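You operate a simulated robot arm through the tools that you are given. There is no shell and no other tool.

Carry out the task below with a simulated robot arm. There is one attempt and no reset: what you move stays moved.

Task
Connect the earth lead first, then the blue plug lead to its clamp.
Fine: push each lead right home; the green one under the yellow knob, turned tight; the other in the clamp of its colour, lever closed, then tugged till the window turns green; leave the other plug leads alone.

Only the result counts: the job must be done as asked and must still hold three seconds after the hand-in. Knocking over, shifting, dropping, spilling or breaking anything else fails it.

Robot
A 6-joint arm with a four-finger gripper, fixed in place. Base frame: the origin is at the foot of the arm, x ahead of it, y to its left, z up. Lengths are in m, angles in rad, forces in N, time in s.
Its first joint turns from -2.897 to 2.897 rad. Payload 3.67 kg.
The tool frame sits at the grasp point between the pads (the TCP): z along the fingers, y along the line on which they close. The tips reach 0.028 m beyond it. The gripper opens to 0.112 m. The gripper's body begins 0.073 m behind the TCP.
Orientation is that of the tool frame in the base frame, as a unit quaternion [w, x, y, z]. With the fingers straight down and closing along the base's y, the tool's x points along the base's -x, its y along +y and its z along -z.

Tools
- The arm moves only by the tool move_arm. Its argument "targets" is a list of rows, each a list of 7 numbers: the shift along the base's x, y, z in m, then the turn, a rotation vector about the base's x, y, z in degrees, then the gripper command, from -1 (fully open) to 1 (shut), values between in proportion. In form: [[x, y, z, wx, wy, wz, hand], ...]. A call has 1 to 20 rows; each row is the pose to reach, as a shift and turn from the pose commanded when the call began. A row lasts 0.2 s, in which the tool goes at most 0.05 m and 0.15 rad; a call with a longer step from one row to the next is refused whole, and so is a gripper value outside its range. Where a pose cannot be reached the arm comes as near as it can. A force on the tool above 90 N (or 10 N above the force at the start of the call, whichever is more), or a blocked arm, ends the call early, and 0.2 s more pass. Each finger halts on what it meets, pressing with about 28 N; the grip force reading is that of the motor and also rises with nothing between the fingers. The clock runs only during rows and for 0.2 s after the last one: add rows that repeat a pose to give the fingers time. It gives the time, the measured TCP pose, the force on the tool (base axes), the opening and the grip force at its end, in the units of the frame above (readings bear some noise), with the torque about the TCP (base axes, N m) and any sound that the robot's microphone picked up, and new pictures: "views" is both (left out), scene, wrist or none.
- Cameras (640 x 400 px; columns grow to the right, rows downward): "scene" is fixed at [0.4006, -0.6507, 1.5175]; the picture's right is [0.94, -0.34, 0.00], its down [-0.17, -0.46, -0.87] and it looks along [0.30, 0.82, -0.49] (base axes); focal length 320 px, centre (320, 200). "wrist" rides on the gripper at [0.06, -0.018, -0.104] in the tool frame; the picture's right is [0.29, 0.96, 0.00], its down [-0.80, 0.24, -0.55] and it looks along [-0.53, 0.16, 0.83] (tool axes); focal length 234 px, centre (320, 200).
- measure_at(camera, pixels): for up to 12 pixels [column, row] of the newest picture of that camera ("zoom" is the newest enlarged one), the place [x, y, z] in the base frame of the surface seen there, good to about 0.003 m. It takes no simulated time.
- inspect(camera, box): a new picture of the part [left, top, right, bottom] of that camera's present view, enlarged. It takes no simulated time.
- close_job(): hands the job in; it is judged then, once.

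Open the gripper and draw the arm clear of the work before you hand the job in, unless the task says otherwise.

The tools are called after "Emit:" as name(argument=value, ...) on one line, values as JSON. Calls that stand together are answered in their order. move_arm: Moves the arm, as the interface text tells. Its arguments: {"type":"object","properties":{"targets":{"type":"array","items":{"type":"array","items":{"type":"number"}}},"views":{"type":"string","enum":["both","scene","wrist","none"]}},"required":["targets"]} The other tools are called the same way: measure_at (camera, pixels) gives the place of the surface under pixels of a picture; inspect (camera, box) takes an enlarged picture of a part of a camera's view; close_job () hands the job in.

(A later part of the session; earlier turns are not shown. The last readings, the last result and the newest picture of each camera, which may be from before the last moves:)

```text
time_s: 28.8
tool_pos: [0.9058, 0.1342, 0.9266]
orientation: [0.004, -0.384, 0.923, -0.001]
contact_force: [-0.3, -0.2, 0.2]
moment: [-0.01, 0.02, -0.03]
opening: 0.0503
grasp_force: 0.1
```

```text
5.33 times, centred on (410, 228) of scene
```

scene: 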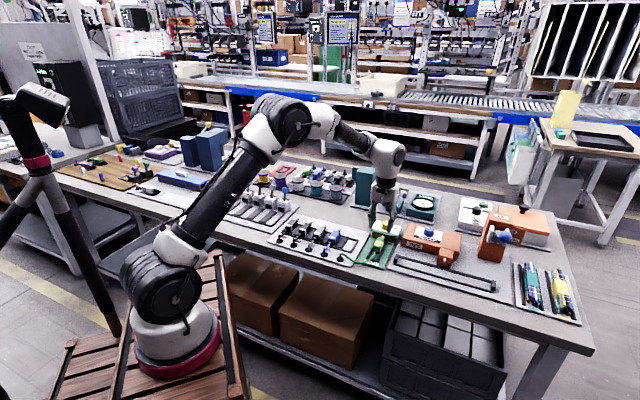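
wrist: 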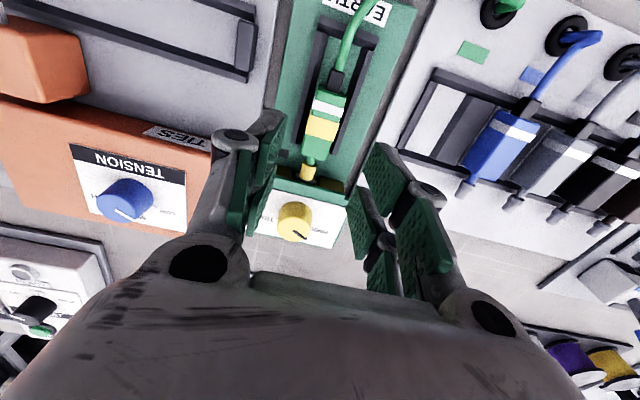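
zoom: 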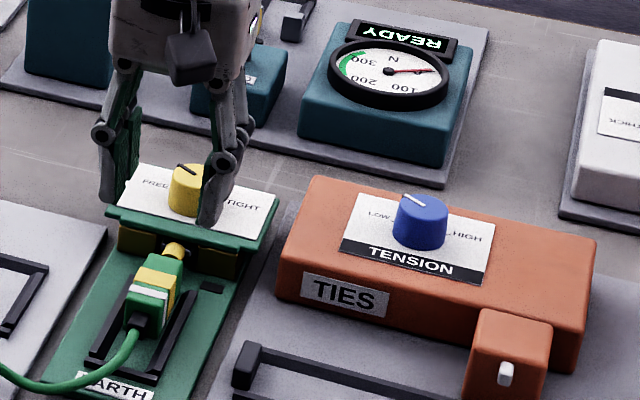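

TIES box (top 0.847) is well clear of the jaws. I move above the knob (0.9686, 0.1952) at z 0.91 to test the reach, turning the tool +40° meanwhile so a clockwise turn has room.

Emit:
move_arm(targets=[[0.0126, 0.0122, 0, 0, 0, 8, 0.107], [0.0251, 0.0244, 0, 0, 0, 16, 0.107], [0.0377, 0.0366, 0, 0, 0, 24, 0.107], [0.0502, 0.0488, -0.008, 0, 0, 32, 0.107], [0.0628, 0.061, -0.016, 0, 0, 40, 0.107], [0.0628, 0.061, -0.016, 0, 0, 40, 0.107]], views="both")

Emit:
inspect(camera="wrist", box=[220, 60, 420, 260])

Emit:
inspect(camera="scene", box=[360, 200, 410, 245])

```text
time_s: 30.2
tool_pos: [0.9695, 0.1946, 0.9105]
orientation: [0.005, -0.676, 0.737, 0.001]
contact_force: [0.2, -0.3, 0.2]
moment: [-0.01, 0.02, 0.0]
opening: 0.0501
grasp_force: 0.1
```

scene: 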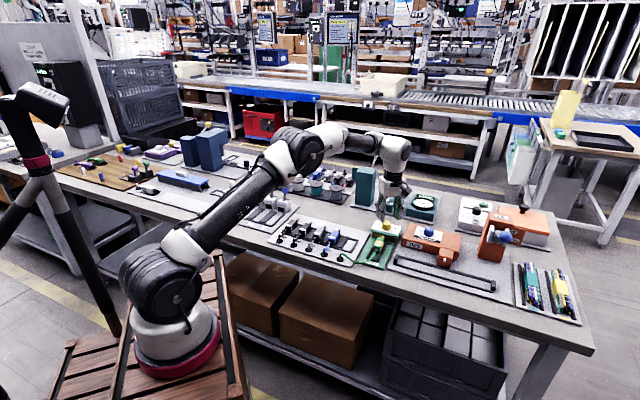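
wrist: 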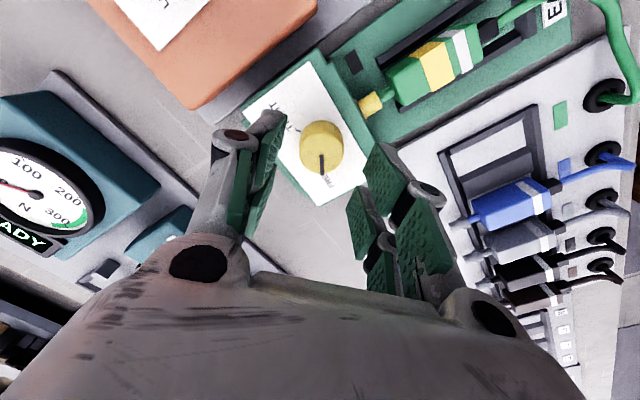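

```text
2.00 times, centred on (320, 160) of wrist
```

zoom: 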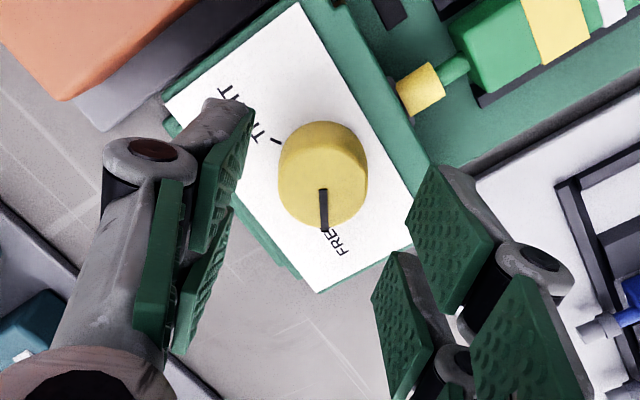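

```text
8.89 times, centred on (385, 222) of scene
```

zoom: 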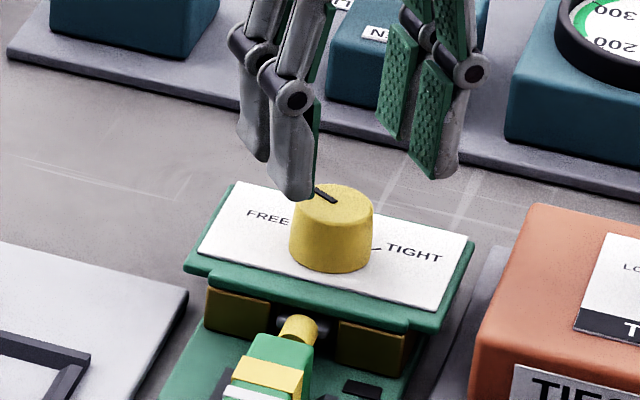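

Reach is fine (error <1 mm). In the wrist zoom the pointer points at FREE (325,228) and the TIGHT mark lies at (275,140), i.e. roughly 120° clockwise from above; I measure for the exact angle and centre.

Emit:
inspect(camera="wrist", box=[290, 110, 360, 190])

```text
5.00 times, centred on (325, 150) of wrist
```

zoom: 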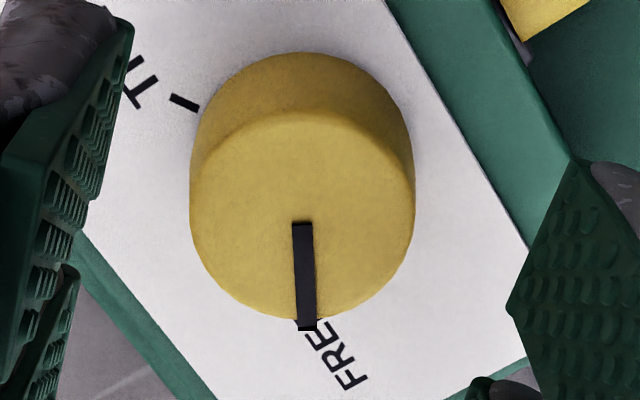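

Emit:
measure_at(camera="zoom", pixels=[[302, 228], [308, 322], [185, 103], [302, 130], [200, 215], [405, 215], [302, 305], [260, 290], [345, 290], [173, 97], [302, 56], [350, 385]])

```text
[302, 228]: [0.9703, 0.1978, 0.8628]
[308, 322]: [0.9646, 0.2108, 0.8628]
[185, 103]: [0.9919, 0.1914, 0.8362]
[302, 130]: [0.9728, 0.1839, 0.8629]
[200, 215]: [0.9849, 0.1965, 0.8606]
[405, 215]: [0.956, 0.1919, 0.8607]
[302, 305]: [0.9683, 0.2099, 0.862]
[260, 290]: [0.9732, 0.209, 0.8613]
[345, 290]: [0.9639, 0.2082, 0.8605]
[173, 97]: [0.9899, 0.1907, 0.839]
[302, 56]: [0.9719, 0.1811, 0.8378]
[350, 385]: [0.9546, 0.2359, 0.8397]
```

Knob centre ≈ (0.9695, 0.196), pointer ≈108-113°, TIGHT mark ≈ −12°: about a 120° clockwise turn. I descend to TCP z ≈ 0.871 and close on the knob.

Emit:
move_arm(targets=[[0, 0.001, -0.015, 0, 0, 0, 0.107], [0, 0.001, -0.03, 0, 0, 0, 0.107], [0, 0.001, -0.039, 0, 0, 0, 0.107], [0, 0.001, -0.039, 0, 0, 0, 0.4], [0, 0.001, -0.039, 0, 0, 0, 1], [0, 0.001, -0.039, 0, 0, 0, 1]], views="both")

Emit:
inspect(camera="scene", box=[360, 200, 410, 245])

```text
time_s: 31.6
tool_pos: [0.9684, 0.1966, 0.8723]
orientation: [0.004, -0.676, 0.736, 0.001]
contact_force: [-9.7, -0.2, 1.7]
moment: [-0.06, 0.38, -0.06]
opening: 0.0309
grasp_force: 44.8
```

scene: 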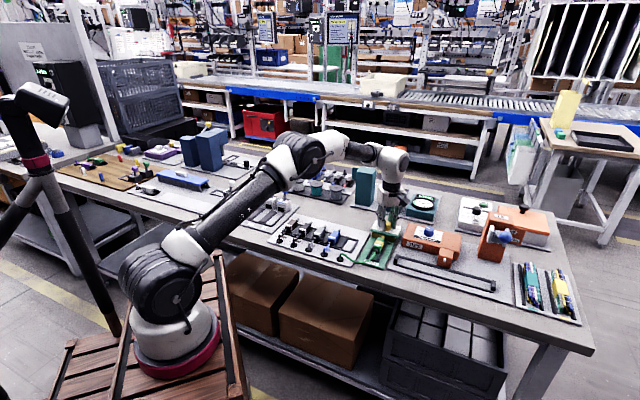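
wrist: 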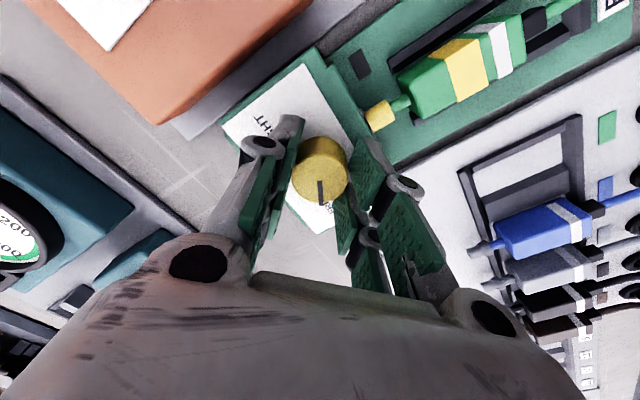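

```text
8.89 times, centred on (385, 222) of scene
```

zoom: 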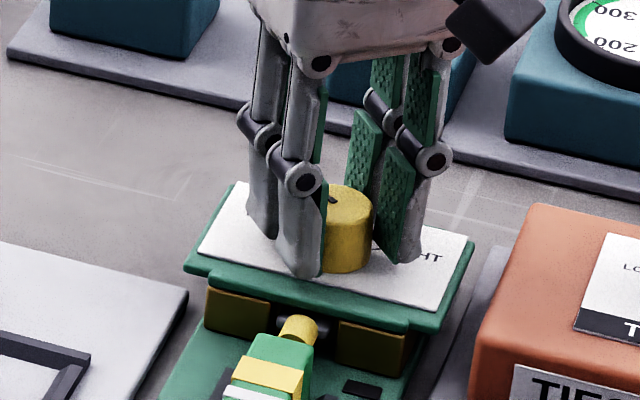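

Knob gripped (opening 0.031). A small −x side load shows the knob centre ~1 mm nearer, so I shift −1 mm in x and turn clockwise 40° first, watching torque.

Emit:
move_arm(targets=[[-0.001, 0, -0.039, 0, 0, 0, 1], [-0.001, 0, 0, 0, 0, -8, 1]], views="none")

```text
time_s: 32.0
tool_pos: [0.968, 0.1986, 0.863]
orientation: [0.008, -0.677, 0.736, -0.004]
contact_force: [-43.2, -8.9, 44.0]
moment: [-1.76, 2.54, -0.51]
opening: 0.0319
grasp_force: 44.7
stopped in row 1: the force on the tool passed its limit at 152 N (the readings are from after the stop); the commanded pose is now the measured one
```

I mistyped a z value and pressed down onto the label plate (stopped at once). I open the gripper in place and rise to inspect for any harm before continuing.

Emit:
move_arm(targets=[[0, 0, 0.003, 0, 0, 0, 0.4], [0, 0, 0.006, 0, 0, 0, 0.107], [0, 0, 0.02, 0, 0, 0, 0.107], [0, 0, 0.05, 0, 0, 0, 0.107]], views="both")

Emit:
inspect(camera="scene", box=[355, 205, 415, 270])

Emit:
inspect(camera="wrist", box=[240, 60, 440, 240])

```text
time_s: 33.0
tool_pos: [0.9707, 0.2006, 0.9079]
orientation: [0.01, -0.677, 0.736, -0.003]
contact_force: [0.1, 0.5, -0.7]
moment: [-0.02, 0.01, 0.01]
opening: 0.0502
grasp_force: 0.0
```

scene: 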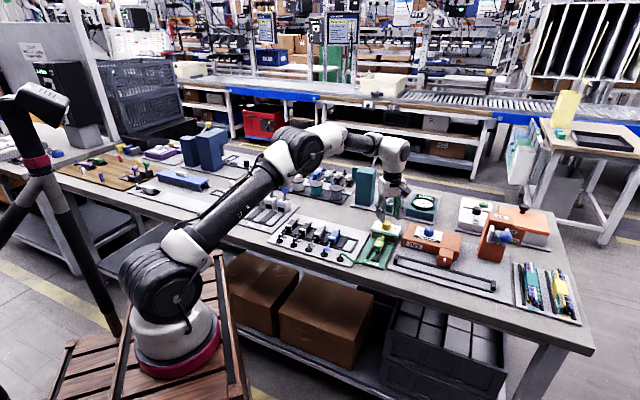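
wrist: 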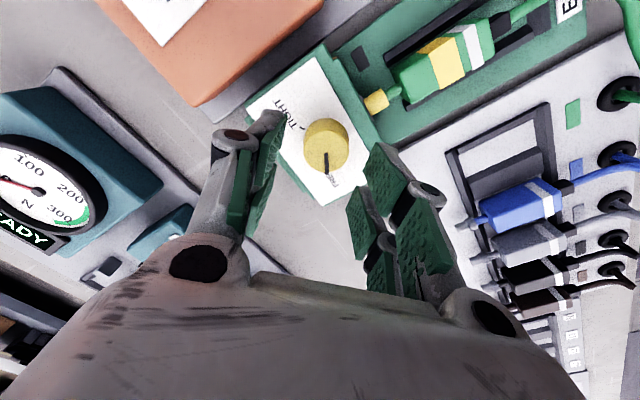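

```text
6.15 times, centred on (385, 238) of scene
```

zoom: 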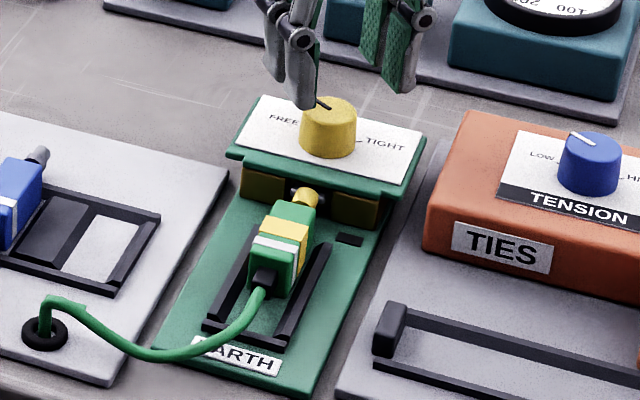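

```text
2.22 times, centred on (340, 150) of wrist
```

zoom: 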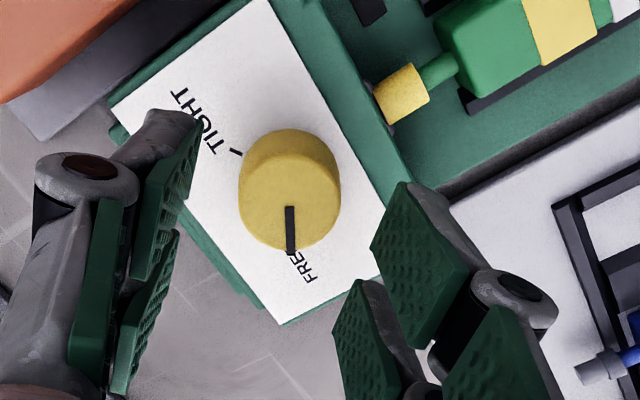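

Nothing is displaced: knob still at FREE, lead in place. I correct the slight tilt and centre over the knob at height, then read the pose.

Emit:
move_arm(targets=[[-0.002, -0.0046, 0, -0.5, 1.0, 0, 0.107], [-0.002, -0.0046, 0, -0.5, 1.0, 0, 0.107]], views="none")

Emit:
move_arm(targets=[[0, 0, 0, 0, 0, 0, 0.107]], views="none")

```text
time_s: 33.6
tool_pos: [0.9688, 0.1931, 0.909]
orientation: [0.002, -0.676, 0.737, -0.001]
contact_force: [0.3, -0.5, 0.1]
moment: [0.01, 0.03, 0.02]
opening: 0.0502
grasp_force: 0.0
```

```text
time_s: 34.0
tool_pos: [0.9702, 0.1932, 0.9085]
orientation: [0.002, -0.677, 0.736, -0.001]
contact_force: [-0.8, 0.4, 0.2]
moment: [-0.05, 0.02, 0.0]
opening: 0.0503
grasp_force: 0.0
```

Pose now averages (0.9695, 0.1932, 0.9087). I adjust by (−1, +2.5) mm, descend 36.5 mm and close on the knob.

Emit:
move_arm(targets=[[-0.001, 0.0025, -0.015, 0, 0, 0, 0.107], [-0.001, 0.0025, -0.03, 0, 0, 0, 0.107], [-0.001, 0.0025, -0.0365, 0, 0, 0, 0.107], [-0.001, 0.0025, -0.0365, 0, 0, 0, 0.4], [-0.001, 0.0025, -0.0365, 0, 0, 0, 1], [-0.001, 0.0025, -0.0365, 0, 0, 0, 1]], views="wrist")

```text
time_s: 35.4
tool_pos: [0.9677, 0.1961, 0.871]
orientation: [0.001, -0.677, 0.736, 0.0]
contact_force: [-4.0, 0.0, 0.1]
moment: [0.07, 0.11, -0.04]
opening: 0.0314
grasp_force: 45.2
```

wrist: 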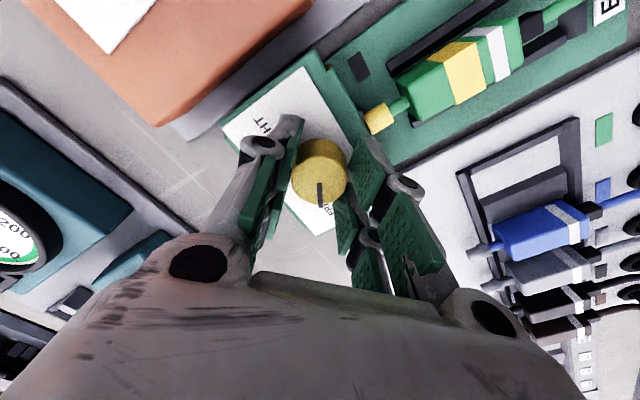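

Gripped with little side load. I now turn clockwise 40° in five 8° steps at constant position.

Emit:
move_arm(targets=[[0, 0, 0, 0, 0, -8, 1], [0, 0, 0, 0, 0, -16, 1], [0, 0, 0, 0, 0, -24, 1], [0, 0, 0, 0, 0, -32, 1], [0, 0, 0, 0, 0, -40, 1]], views="wrist")

Emit:
inspect(camera="wrist", box=[240, 90, 400, 240])

```text
time_s: 36.6
tool_pos: [0.9679, 0.1968, 0.8713]
orientation: [0.001, -0.384, 0.924, 0.0]
contact_force: [-25.5, 2.4, -3.2]
moment: [-0.01, 0.46, 0.03]
opening: 0.0314
grasp_force: 45.2
```

wrist: 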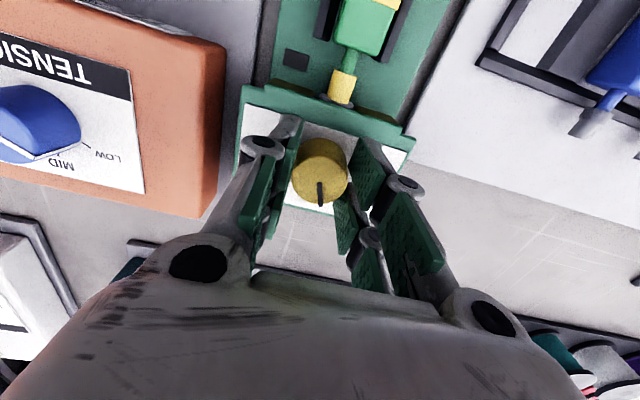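

```text
2.67 times, centred on (320, 165) of wrist
```

zoom: 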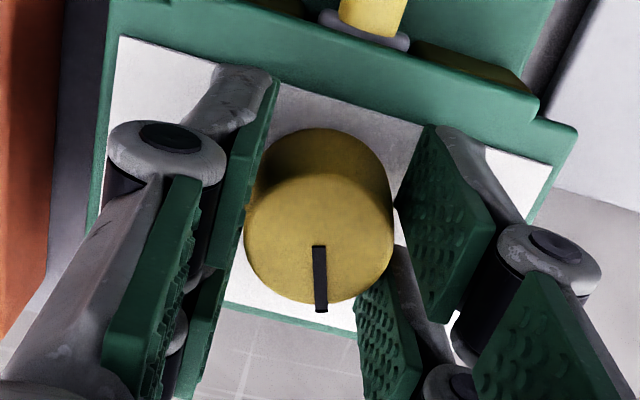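

The knob turns with the gripper (pointer still down in the tool view), torque tiny, but there is a −25 N side load in x. I shift −1.5 mm in x and continue another 40°.

Emit:
move_arm(targets=[[-0.0015, 0, 0, 0, 0, 0, 1], [-0.0015, 0, 0, 0, 0, -8, 1], [-0.0015, 0, 0, 0, 0, -16, 1], [-0.0015, 0, 0, 0, 0, -24, 1], [-0.0015, 0, 0, 0, 0, -32, 1], [-0.0015, 0, 0, 0, 0, -40, 1]], views="wrist")

Emit:
inspect(camera="wrist", box=[240, 90, 400, 240])

```text
time_s: 38.0
tool_pos: [0.9673, 0.1963, 0.8712]
orientation: [0.001, -0.045, 0.999, -0.002]
contact_force: [-6.8, 17.5, -13.0]
moment: [0.46, -0.33, 0.01]
opening: 0.031
grasp_force: 45.8
```

wrist: 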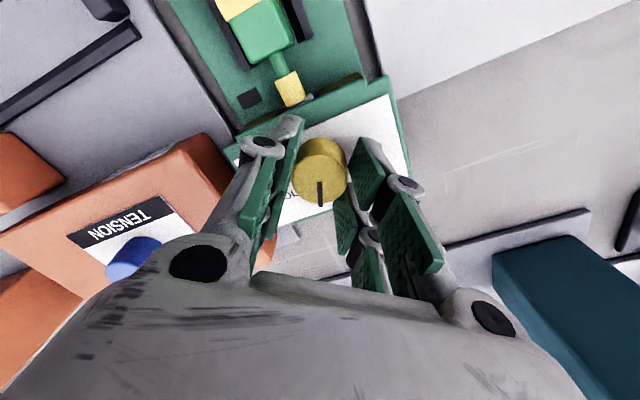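

```text
2.67 times, centred on (320, 165) of wrist
```

zoom: 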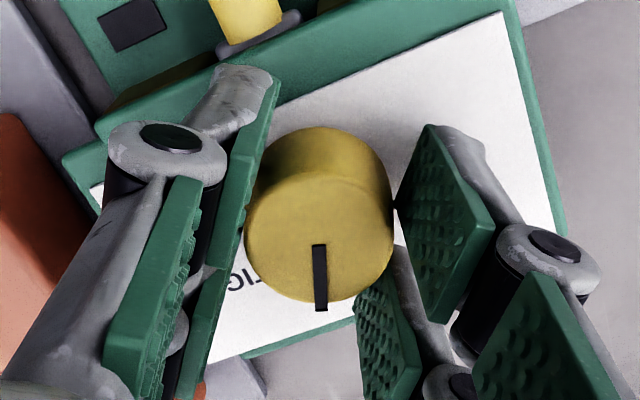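

80° done; side load +17.5 N in y and a −13 N downward pull. I shift +1 mm in y, −0.7 mm in z and turn the last 40°.

Emit:
move_arm(targets=[[0, 0.001, -0.0007, 0, 0, 0, 1], [0, 0.001, -0.0007, 0, 0, -8, 1], [0, 0.001, -0.0007, 0, 0, -16, 1], [0, 0.001, -0.0007, 0, 0, -24, 1], [0, 0.001, -0.0007, 0, 0, -32, 1], [0, 0.001, -0.0007, 0, 0, -40, 1]], views="wrist")

Emit:
inspect(camera="wrist", box=[240, 90, 400, 240])

```text
time_s: 39.4
tool_pos: [0.9678, 0.197, 0.8722]
orientation: [0.0, 0.299, 0.954, -0.001]
contact_force: [3.0, 24.7, -11.4]
moment: [0.75, -0.2, 0.3]
opening: 0.0314
grasp_force: 45.6
```

wrist: 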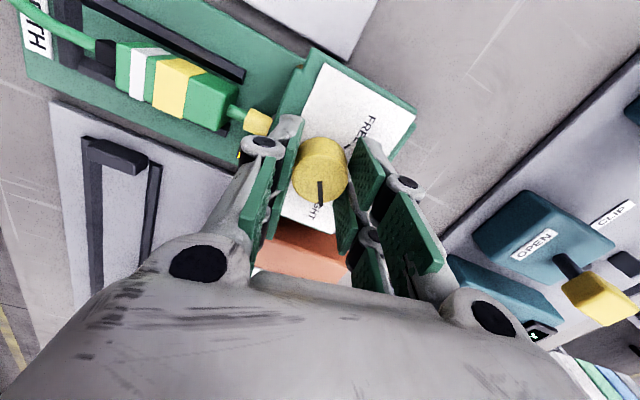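

```text
2.67 times, centred on (320, 165) of wrist
```

zoom: 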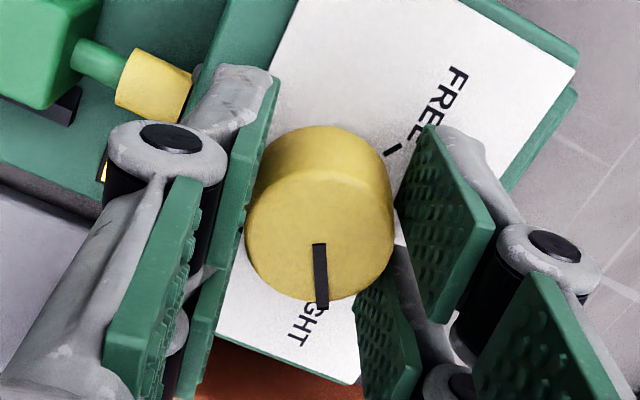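

Torque has risen to 0.30 N·m and the pointer is at TIGHT. I turn another 10° to make sure it is fully tight, shifting +1 mm in y to ease side load.

Emit:
move_arm(targets=[[0, 0.001, 0, 0, 0, -4, 1], [0, 0.001, 0, 0, 0, -8, 1], [0, 0.001, 0, 0, 0, -10, 1]], views="wrist")

Emit:
inspect(camera="wrist", box=[200, 70, 400, 240])

```text
time_s: 40.2
tool_pos: [0.9673, 0.197, 0.8734]
orientation: [0.001, 0.382, 0.924, -0.002]
contact_force: [14.3, 15.6, -0.1]
moment: [0.4, -0.22, 0.29]
opening: 0.0313
grasp_force: 45.2
```

wrist: 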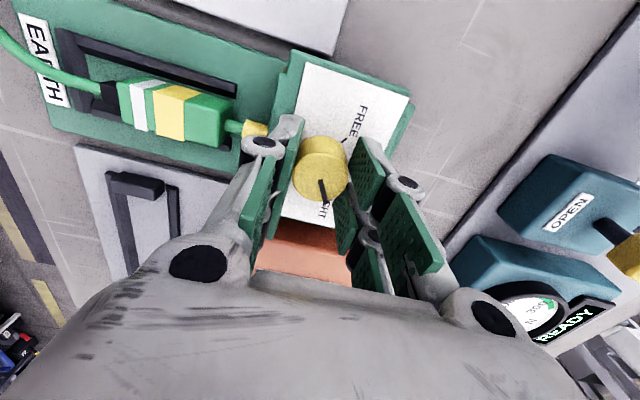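

```text
2.35 times, centred on (300, 155) of wrist
```

zoom: 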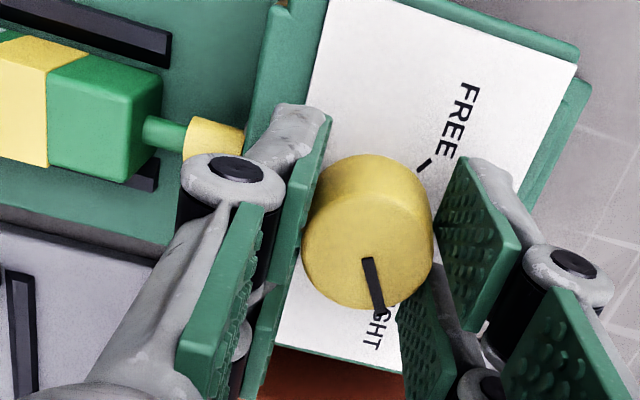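

The knob hit its end stop: the pointer slipped relative to the jaws at TIGHT with 0.29 N·m. I open and rise, then inspect.

Emit:
move_arm(targets=[[0, 0, 0, 0, 0, 0, 0.5], [0, 0, 0, 0, 0, 0, 0.107], [0, 0, 0.02, 0, 0, 0, 0.107], [0, 0, 0.05, 0, 0, 0, 0.107], [-0.02, -0.02, 0.09, 0, 0, 4, 0.107], [-0.05, -0.05, 0.1, 0, 0, 12, 0.107]], views="both")

Emit:
inspect(camera="scene", box=[360, 205, 410, 260])

Emit:
inspect(camera="wrist", box=[200, 50, 420, 240])

```text
time_s: 41.6
tool_pos: [0.9154, 0.1481, 0.9715]
orientation: [-0.001, 0.282, 0.96, -0.003]
contact_force: [0.6, 0.0, -0.8]
moment: [-0.03, -0.01, -0.05]
opening: 0.05
grasp_force: 0.1
```

scene: 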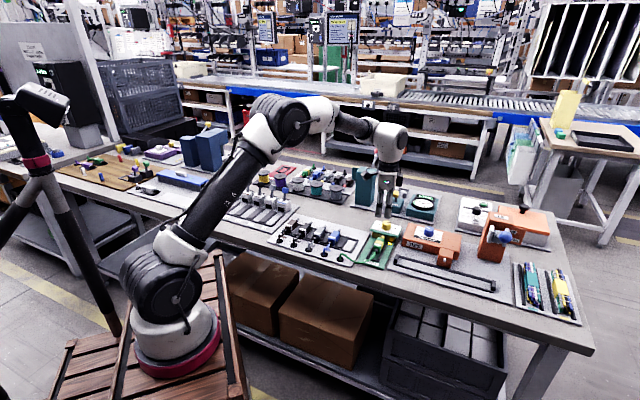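
wrist: 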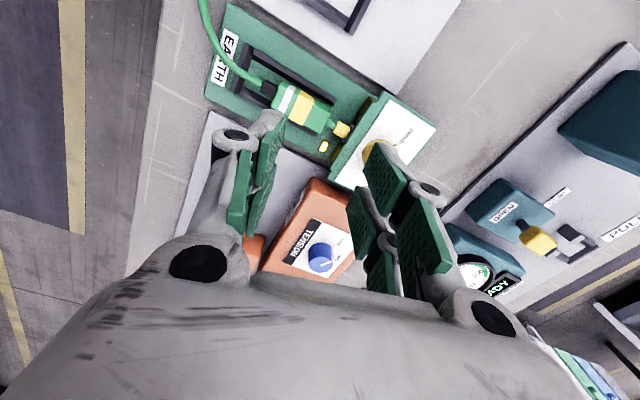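

```text
7.27 times, centred on (385, 232) of scene
```

zoom: 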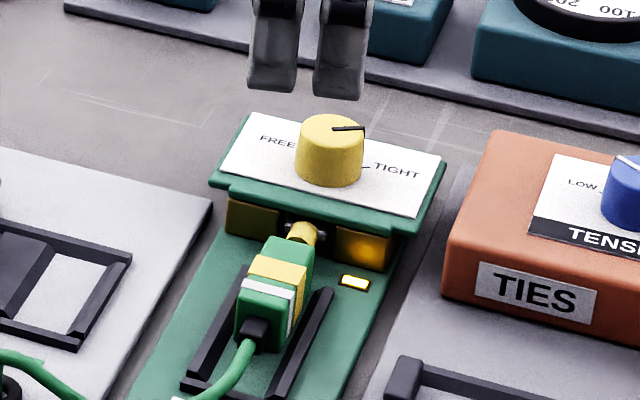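

```text
2.11 times, centred on (310, 145) of wrist
```

zoom: 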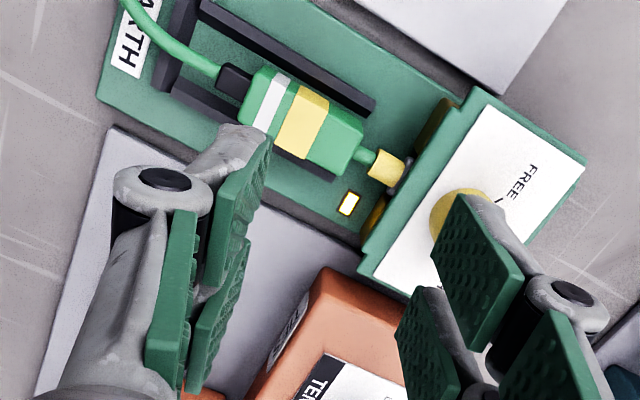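

The indicator beside the EARTH slot lit amber and the pointer is at TIGHT: earth lead connected. Now I turn the tool back to 45° and move above the blue plug at about (0.771, 0.225).

Emit:
move_arm(targets=[[-0.014, 0.0077, 0.01, 0, 0, 7.8, 0.107], [-0.029, 0.0154, 0.01, 0, 0, 15.6, 0.107], [-0.043, 0.023, 0.01, 0, 0, 23.3, 0.107], [-0.058, 0.0307, 0.01, 0, 0, 31.1, 0.107], [-0.072, 0.0384, 0.01, 0, 0, 38.9, 0.107], [-0.0864, 0.046, 0.01, 0, 0, 46.7, 0.107], [-0.1, 0.0538, 0.005, 0, 0, 54.5, 0.107], [-0.115, 0.0614, 0, 0, 0, 62.2, 0.107], [-0.13, 0.0691, -0.01, 0, 0, 70, 0.107], [-0.144, 0.0768, -0.02, 0, 0, 77.8, 0.107], [-0.144, 0.0768, -0.04, 0, 0, 77.8, 0.107]], views="both")

Emit:
inspect(camera="wrist", box=[230, 70, 410, 230])

```text
time_s: 44.0
tool_pos: [0.7712, 0.2245, 0.9319]
orientation: [0.001, -0.384, 0.924, -0.002]
contact_force: [0.5, -0.4, 0.6]
moment: [-0.02, -0.03, 0.04]
opening: 0.05
grasp_force: 0.0
```

scene: 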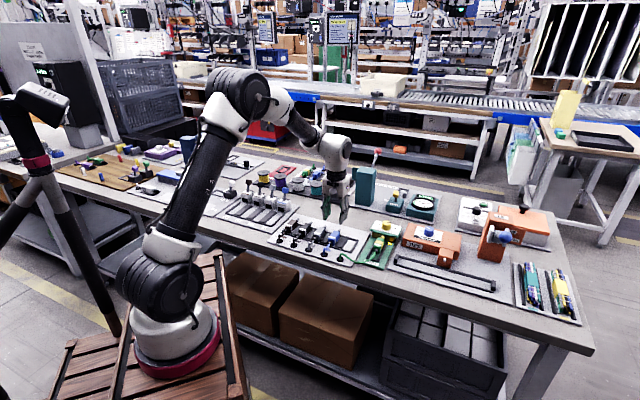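
wrist: 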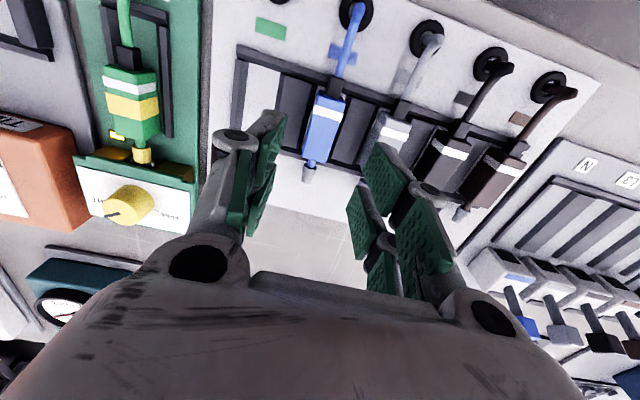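

```text
2.50 times, centred on (320, 150) of wrist
```

zoom: 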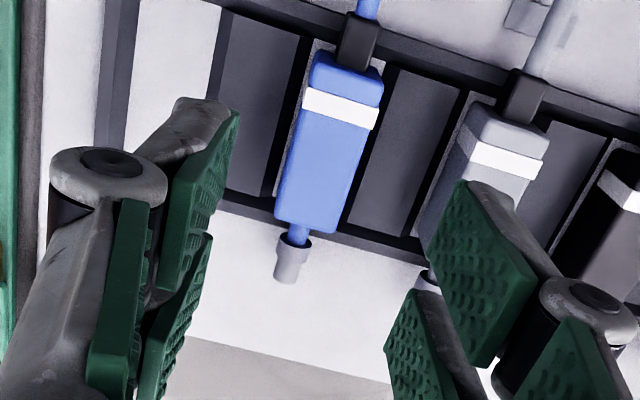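

The blue plug is below; I measure its top corners for exact centring, and also N-lane points visible in the wrist view.

Emit:
measure_at(camera="zoom", pixels=[[320, 58], [378, 78], [278, 215], [335, 230], [310, 100], [370, 120], [290, 275], [285, 170], [350, 185], [355, 40], [295, 250], [240, 120]])

Emit:
measure_at(camera="wrist", pixels=[[527, 205], [557, 182], [500, 250], [490, 265], [545, 180], [510, 235], [575, 190], [520, 225], [505, 262], [520, 275], [560, 178], [530, 210]])

```text
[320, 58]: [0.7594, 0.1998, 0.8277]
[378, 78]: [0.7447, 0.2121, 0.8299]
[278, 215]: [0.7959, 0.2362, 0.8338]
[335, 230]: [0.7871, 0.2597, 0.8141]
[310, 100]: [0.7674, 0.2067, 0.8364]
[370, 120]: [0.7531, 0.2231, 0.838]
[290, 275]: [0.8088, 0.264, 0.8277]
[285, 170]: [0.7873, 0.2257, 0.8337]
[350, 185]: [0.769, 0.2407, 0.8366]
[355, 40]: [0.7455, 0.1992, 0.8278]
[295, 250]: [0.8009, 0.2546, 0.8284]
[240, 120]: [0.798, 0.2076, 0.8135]
```

```text
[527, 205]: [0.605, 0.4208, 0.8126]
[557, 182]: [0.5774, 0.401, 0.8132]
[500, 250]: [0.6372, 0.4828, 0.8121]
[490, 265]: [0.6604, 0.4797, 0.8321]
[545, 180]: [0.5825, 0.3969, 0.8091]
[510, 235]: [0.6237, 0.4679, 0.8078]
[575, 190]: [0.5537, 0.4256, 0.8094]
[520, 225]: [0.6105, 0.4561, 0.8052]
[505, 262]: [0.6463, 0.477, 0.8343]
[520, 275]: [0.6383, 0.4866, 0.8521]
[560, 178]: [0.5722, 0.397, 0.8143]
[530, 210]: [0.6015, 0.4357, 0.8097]
```

Blue body centre is s≈0.7035, p≈0.3856 (TCP already within ~1 mm). I descend to z ≈ 0.8455 and close.

Emit:
move_arm(targets=[[-0.0008, 0, -0.03, 0, 0, 0, 0.107], [-0.0008, 0, -0.06, 0, 0, 0, 0.107], [-0.0008, 0, -0.0865, 0, 0, 0, 0.107], [-0.0008, 0, -0.0865, 0, 0, 0, 0.107]], views="both")

Emit:
inspect(camera="wrist", box=[220, 90, 440, 270])

```text
time_s: 45.0
tool_pos: [0.7724, 0.2243, 0.8435]
orientation: [0.001, -0.383, 0.924, -0.001]
contact_force: [-0.7, 0.1, 0.0]
moment: [-0.01, -0.01, -0.02]
opening: 0.0497
grasp_force: 0.1
```

scene: 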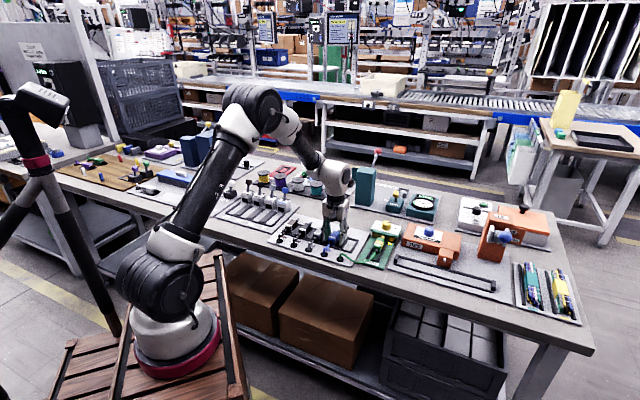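
wrist: 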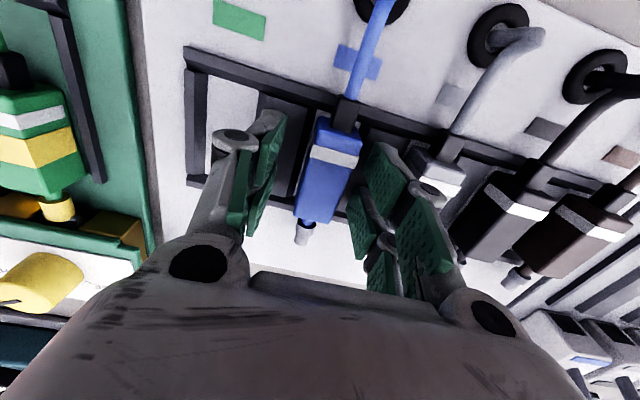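

```text
2.22 times, centred on (330, 180) of wrist
```

zoom: 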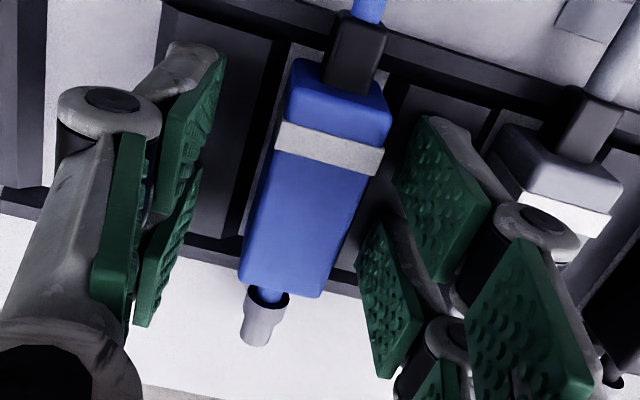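

The plug sits slightly toward the right jaw, so I shift 1.5 mm that way and close the gripper.

Emit:
move_arm(targets=[[-0.0012, 0.0012, 0, 0, 0, 0, 0.107], [-0.0012, 0.0012, 0, 0, 0, 0, 0.6], [-0.0012, 0.0012, 0, 0, 0, 0, 1], [-0.0012, 0.0012, 0, 0, 0, 0, 1]], views="wrist")

```text
time_s: 46.0
tool_pos: [0.7715, 0.2251, 0.8437]
orientation: [0.001, -0.383, 0.924, -0.001]
contact_force: [0.1, 0.4, 0.2]
moment: [0.01, -0.03, 0.03]
opening: 0.0235
grasp_force: 28.0
```

wrist: 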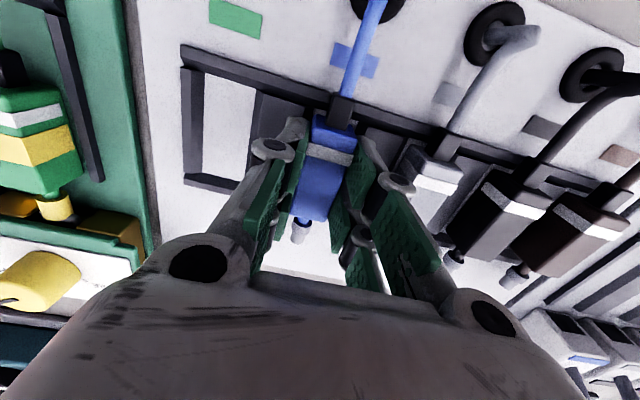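

Firm grip (0.0235, no load). I lift 90 mm and carry it across to above the N lane (p≈0.107, s≈0.724).

Emit:
move_arm(targets=[[0, 0, 0.02, 0, 0, 0, 1], [0, 0, 0.055, 0, 0, 0, 1], [0, 0, 0.09, 0, 0, 0, 1], [-0.03, 0.034, 0.09, 0, 0, 0, 1], [-0.06, 0.068, 0.09, 0, 0, 0, 1], [-0.09, 0.102, 0.09, 0, 0, 0, 1], [-0.12, 0.136, 0.09, 0, 0, 0, 1], [-0.15, 0.171, 0.09, 0, 0, 0, 1], [-0.175, 0.2, 0.09, 0, 0, 0, 1], [-0.1839, 0.2112, 0.08, 0, 0, 0, 1], [-0.1839, 0.2112, 0.08, 0, 0, 0, 1]], views="both")

Emit:
inspect(camera="scene", box=[225, 165, 345, 265])

Emit:
inspect(camera="wrist", box=[230, 60, 430, 300])

```text
time_s: 48.4
tool_pos: [0.5889, 0.4382, 0.9246]
orientation: [0.002, -0.383, 0.924, -0.001]
contact_force: [0.6, 0.0, -0.9]
moment: [-0.02, -0.02, 0.03]
opening: 0.0234
grasp_force: 28.0
```

scene: 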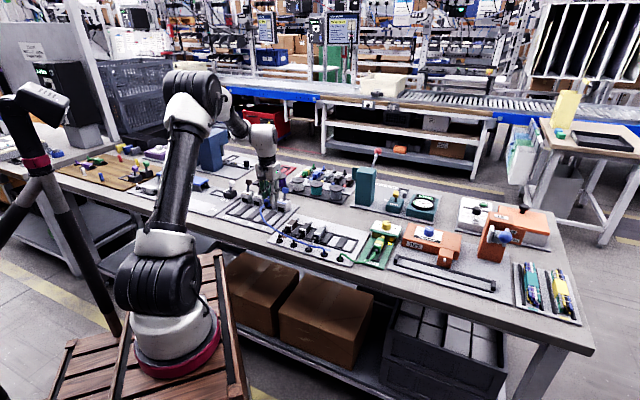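
wrist: 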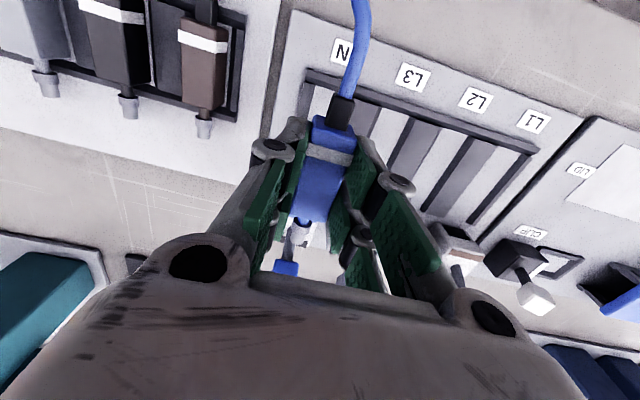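

```text
4.00 times, centred on (285, 215) of scene
```

zoom: 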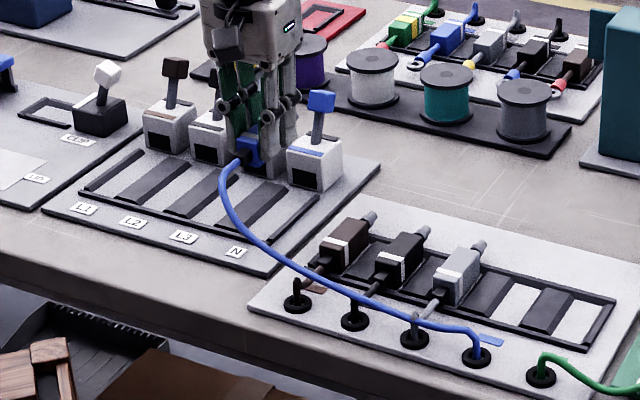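

```text
1.67 times, centred on (330, 180) of wrist
```

zoom: 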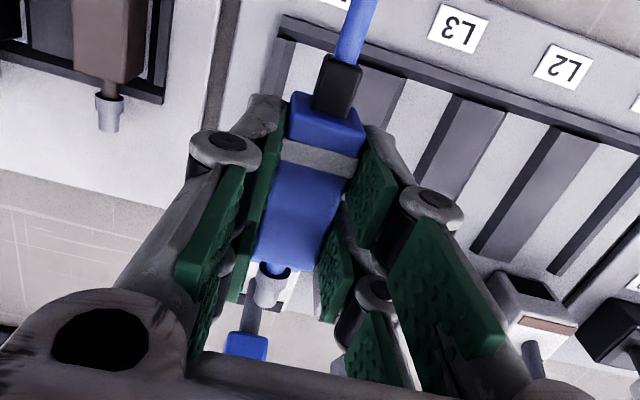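

The blue plug hangs above the N lane (scene zoom shows its cable passing in front of the other leads). I zoom the wrist view on the lane entrance to centre it.

Emit:
inspect(camera="wrist", box=[280, 60, 400, 135])

```text
5.33 times, centred on (340, 98) of wrist
```

zoom: 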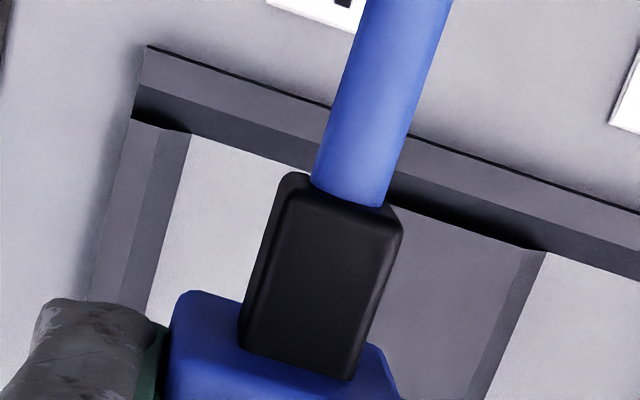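

Emit:
measure_at(camera="zoom", pixels=[[130, 180], [160, 190], [185, 160], [230, 180], [265, 170], [390, 260], [395, 230], [500, 300], [220, 105], [470, 200], [100, 250], [155, 280]])

Emit:
measure_at(camera="zoom", pixels=[[190, 305], [380, 365], [220, 340], [320, 280], [255, 330], [375, 310], [350, 110], [460, 340], [420, 350], [570, 300]])

```text
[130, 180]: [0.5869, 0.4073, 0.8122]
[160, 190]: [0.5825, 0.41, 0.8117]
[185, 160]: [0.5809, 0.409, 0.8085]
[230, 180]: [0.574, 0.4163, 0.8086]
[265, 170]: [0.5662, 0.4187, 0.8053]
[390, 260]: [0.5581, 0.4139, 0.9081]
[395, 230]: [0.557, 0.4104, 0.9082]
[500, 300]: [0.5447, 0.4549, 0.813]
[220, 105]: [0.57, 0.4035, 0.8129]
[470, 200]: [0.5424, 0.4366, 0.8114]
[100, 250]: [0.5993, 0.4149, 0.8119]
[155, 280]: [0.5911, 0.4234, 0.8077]
```

```text
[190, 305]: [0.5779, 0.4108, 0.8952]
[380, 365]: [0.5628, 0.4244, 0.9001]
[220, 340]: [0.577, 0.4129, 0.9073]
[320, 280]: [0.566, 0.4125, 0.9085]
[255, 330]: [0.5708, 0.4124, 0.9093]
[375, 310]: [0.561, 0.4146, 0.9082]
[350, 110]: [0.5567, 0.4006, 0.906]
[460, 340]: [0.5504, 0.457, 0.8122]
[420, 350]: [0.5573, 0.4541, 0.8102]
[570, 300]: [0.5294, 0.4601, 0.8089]
```

Lane floor spans p≈0.0955-0.1205 and the clamp centre is p≈0.1075; TCP is at p≈0.107, s≈0.726, which clears the crossbar (0.696) and the face (0.794). I lower into the lane to about 1.5 mm above the floor.

Emit:
move_arm(targets=[[0.0003, -0.0003, -0.03, 0, 0, 0, 1], [0.0003, -0.0003, -0.055, 0, 0, 0, 1], [0.0003, -0.0003, -0.07, 0, 0, 0, 1], [0.0003, -0.0003, -0.0785, 0, 0, 0, 1], [0.0003, -0.0003, -0.0785, 0, 0, 0, 1]], views="both")

Emit:
inspect(camera="scene", box=[245, 180, 305, 230])

Emit:
inspect(camera="wrist", box=[250, 200, 370, 290])

```text
time_s: 49.6
tool_pos: [0.5868, 0.4371, 0.8458]
orientation: [0.002, -0.383, 0.924, -0.001]
contact_force: [-0.6, 0.3, -1.4]
moment: [-0.01, 0.02, 0.03]
opening: 0.0237
grasp_force: 27.8
```

scene: 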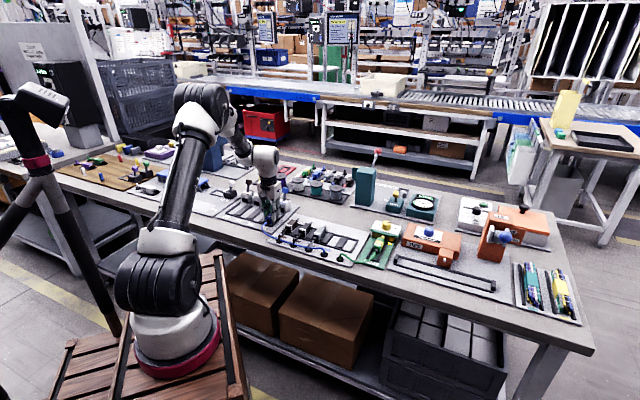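
wrist: 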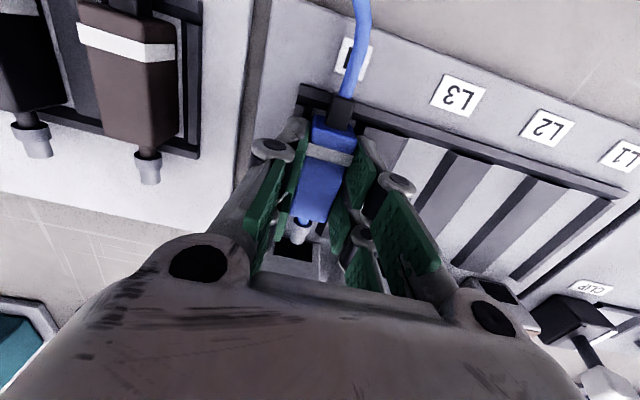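

```text
8.00 times, centred on (275, 205) of scene
```

zoom: 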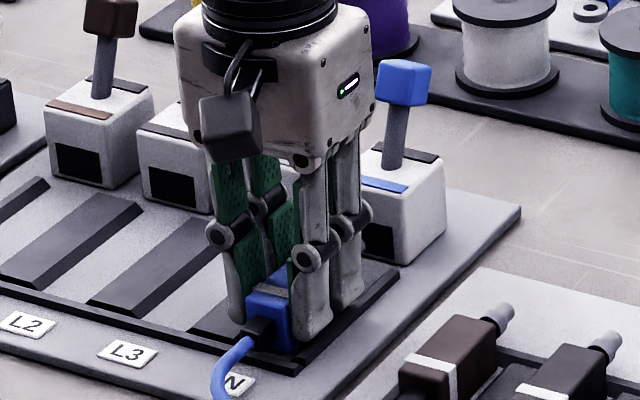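

```text
4.44 times, centred on (310, 245) of wrist
```

zoom: 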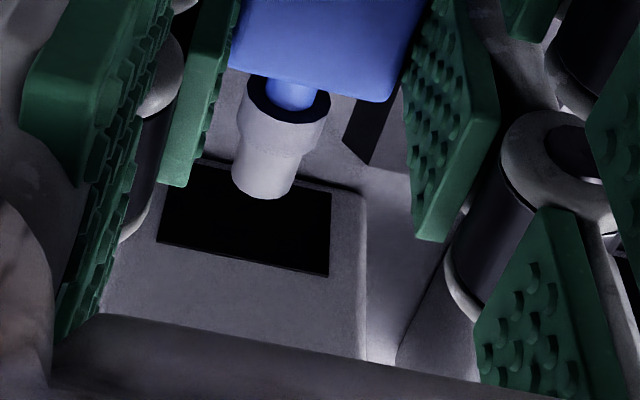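

The pin is aligned with the N mouth (pin tip at zoom (262,190), mouth centre ~ (250,217)). I lower 1 mm and advance 20 mm in 4 mm steps.

Emit:
move_arm(targets=[[0, 0, -0.001, 0, 0, 0, 1], [0.0028, 0.0028, -0.001, 0, 0, 0, 1], [0.0057, 0.0057, -0.001, 0, 0, 0, 1], [0.0085, 0.0085, -0.001, 0, 0, 0, 1], [0.0113, 0.0113, -0.001, 0, 0, 0, 1], [0.0141, 0.0141, -0.001, 0, 0, 0, 1]], views="wrist")

Emit:
inspect(camera="wrist", box=[250, 200, 370, 290])

```text
time_s: 51.0
tool_pos: [0.6008, 0.4516, 0.8451]
orientation: [0.002, -0.383, 0.924, -0.002]
contact_force: [-0.4, 0.1, -1.0]
moment: [-0.03, -0.03, -0.03]
opening: 0.0234
grasp_force: 28.7
```

wrist: 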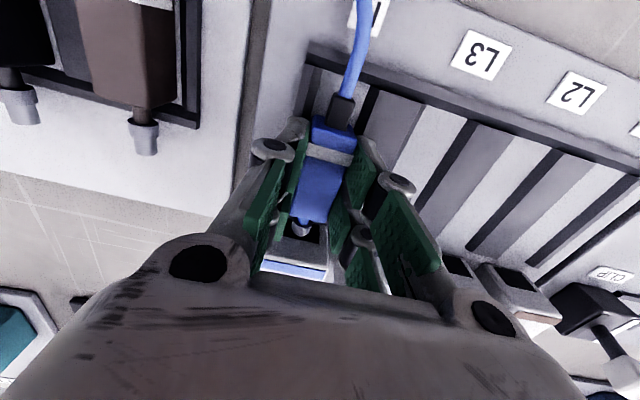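

```text
4.44 times, centred on (310, 245) of wrist
```

zoom: 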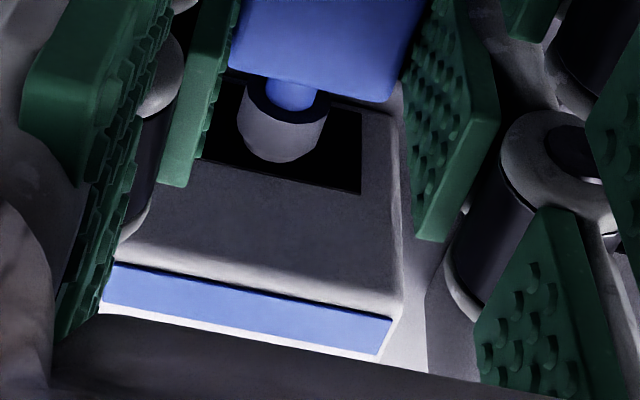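

The pin is entering the mouth with no resistance. I continue in 3 mm steps until it stops.

Emit:
move_arm(targets=[[0.0021, 0.0021, 0, 0, 0, 0, 1], [0.0042, 0.0042, 0, 0, 0, 0, 1], [0.0064, 0.0064, 0, 0, 0, 0, 1], [0.0085, 0.0085, 0, 0, 0, 0, 1], [0.0106, 0.0106, 0, 0, 0, 0, 1]], views="wrist")

Emit:
inspect(camera="wrist", box=[250, 200, 370, 290])

```text
time_s: 52.2
tool_pos: [0.6116, 0.4598, 0.8445]
orientation: [-0.001, -0.383, 0.924, -0.002]
contact_force: [-16.9, -11.3, 1.4]
moment: [-0.14, 0.23, 0.12]
opening: 0.0235
grasp_force: 27.5
```

wrist: 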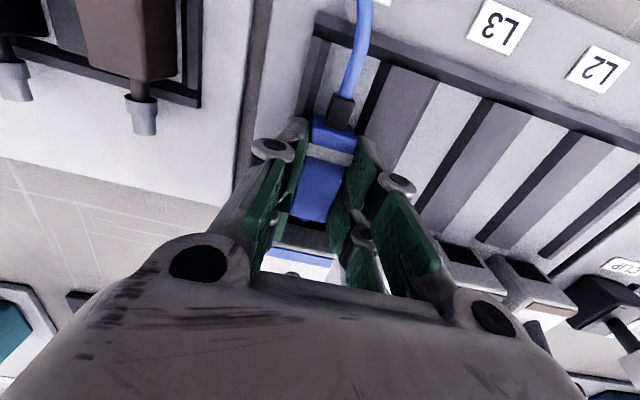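

```text
4.44 times, centred on (310, 245) of wrist
```

zoom: 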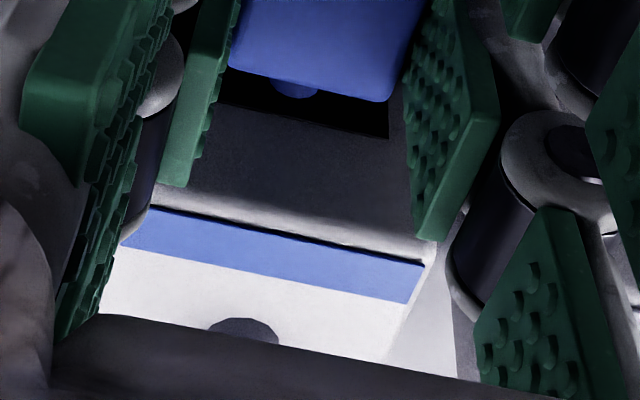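

Resistance of ~20 N at TCP s≈0.7576, exactly where the rail ends predicted home. I push 2 mm more to be sure it is right home.

Emit:
move_arm(targets=[[0.001, 0.001, 0, 0, 0, 0, 1], [0.0018, 0.0018, 0, 0, 0, 0, 1], [0.0018, 0.0018, 0, 0, 0, 0, 1]], views="wrist")

Emit:
inspect(camera="wrist", box=[250, 200, 370, 290])

Emit:
inspect(camera="scene", box=[245, 180, 305, 230])

```text
time_s: 53.0
tool_pos: [0.6135, 0.4622, 0.8456]
orientation: [0.001, -0.383, 0.924, -0.001]
contact_force: [-16.7, -16.5, -5.2]
moment: [-0.5, 0.48, -0.02]
opening: 0.0236
grasp_force: 27.9
```

wrist: 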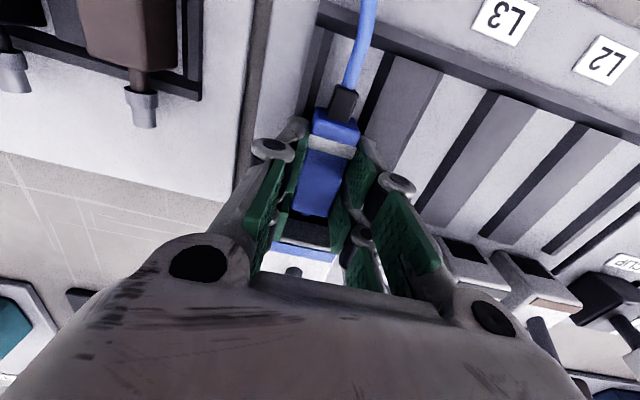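

```text
4.44 times, centred on (310, 245) of wrist
```

zoom: 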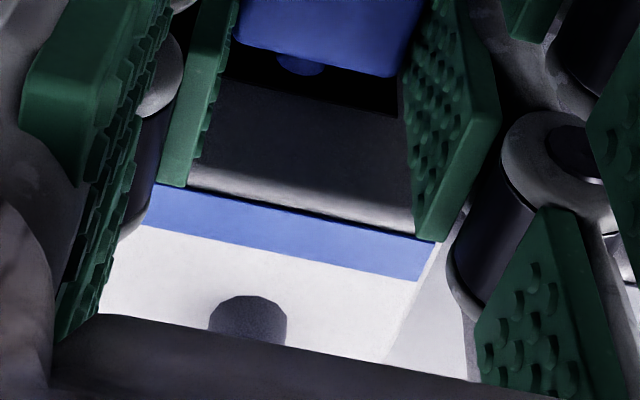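

```text
8.00 times, centred on (275, 205) of scene
```

zoom: 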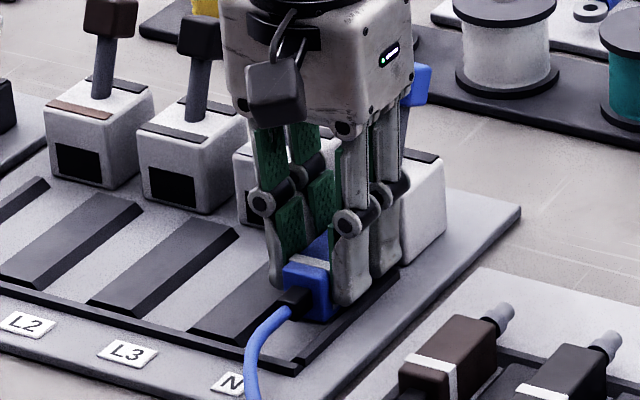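

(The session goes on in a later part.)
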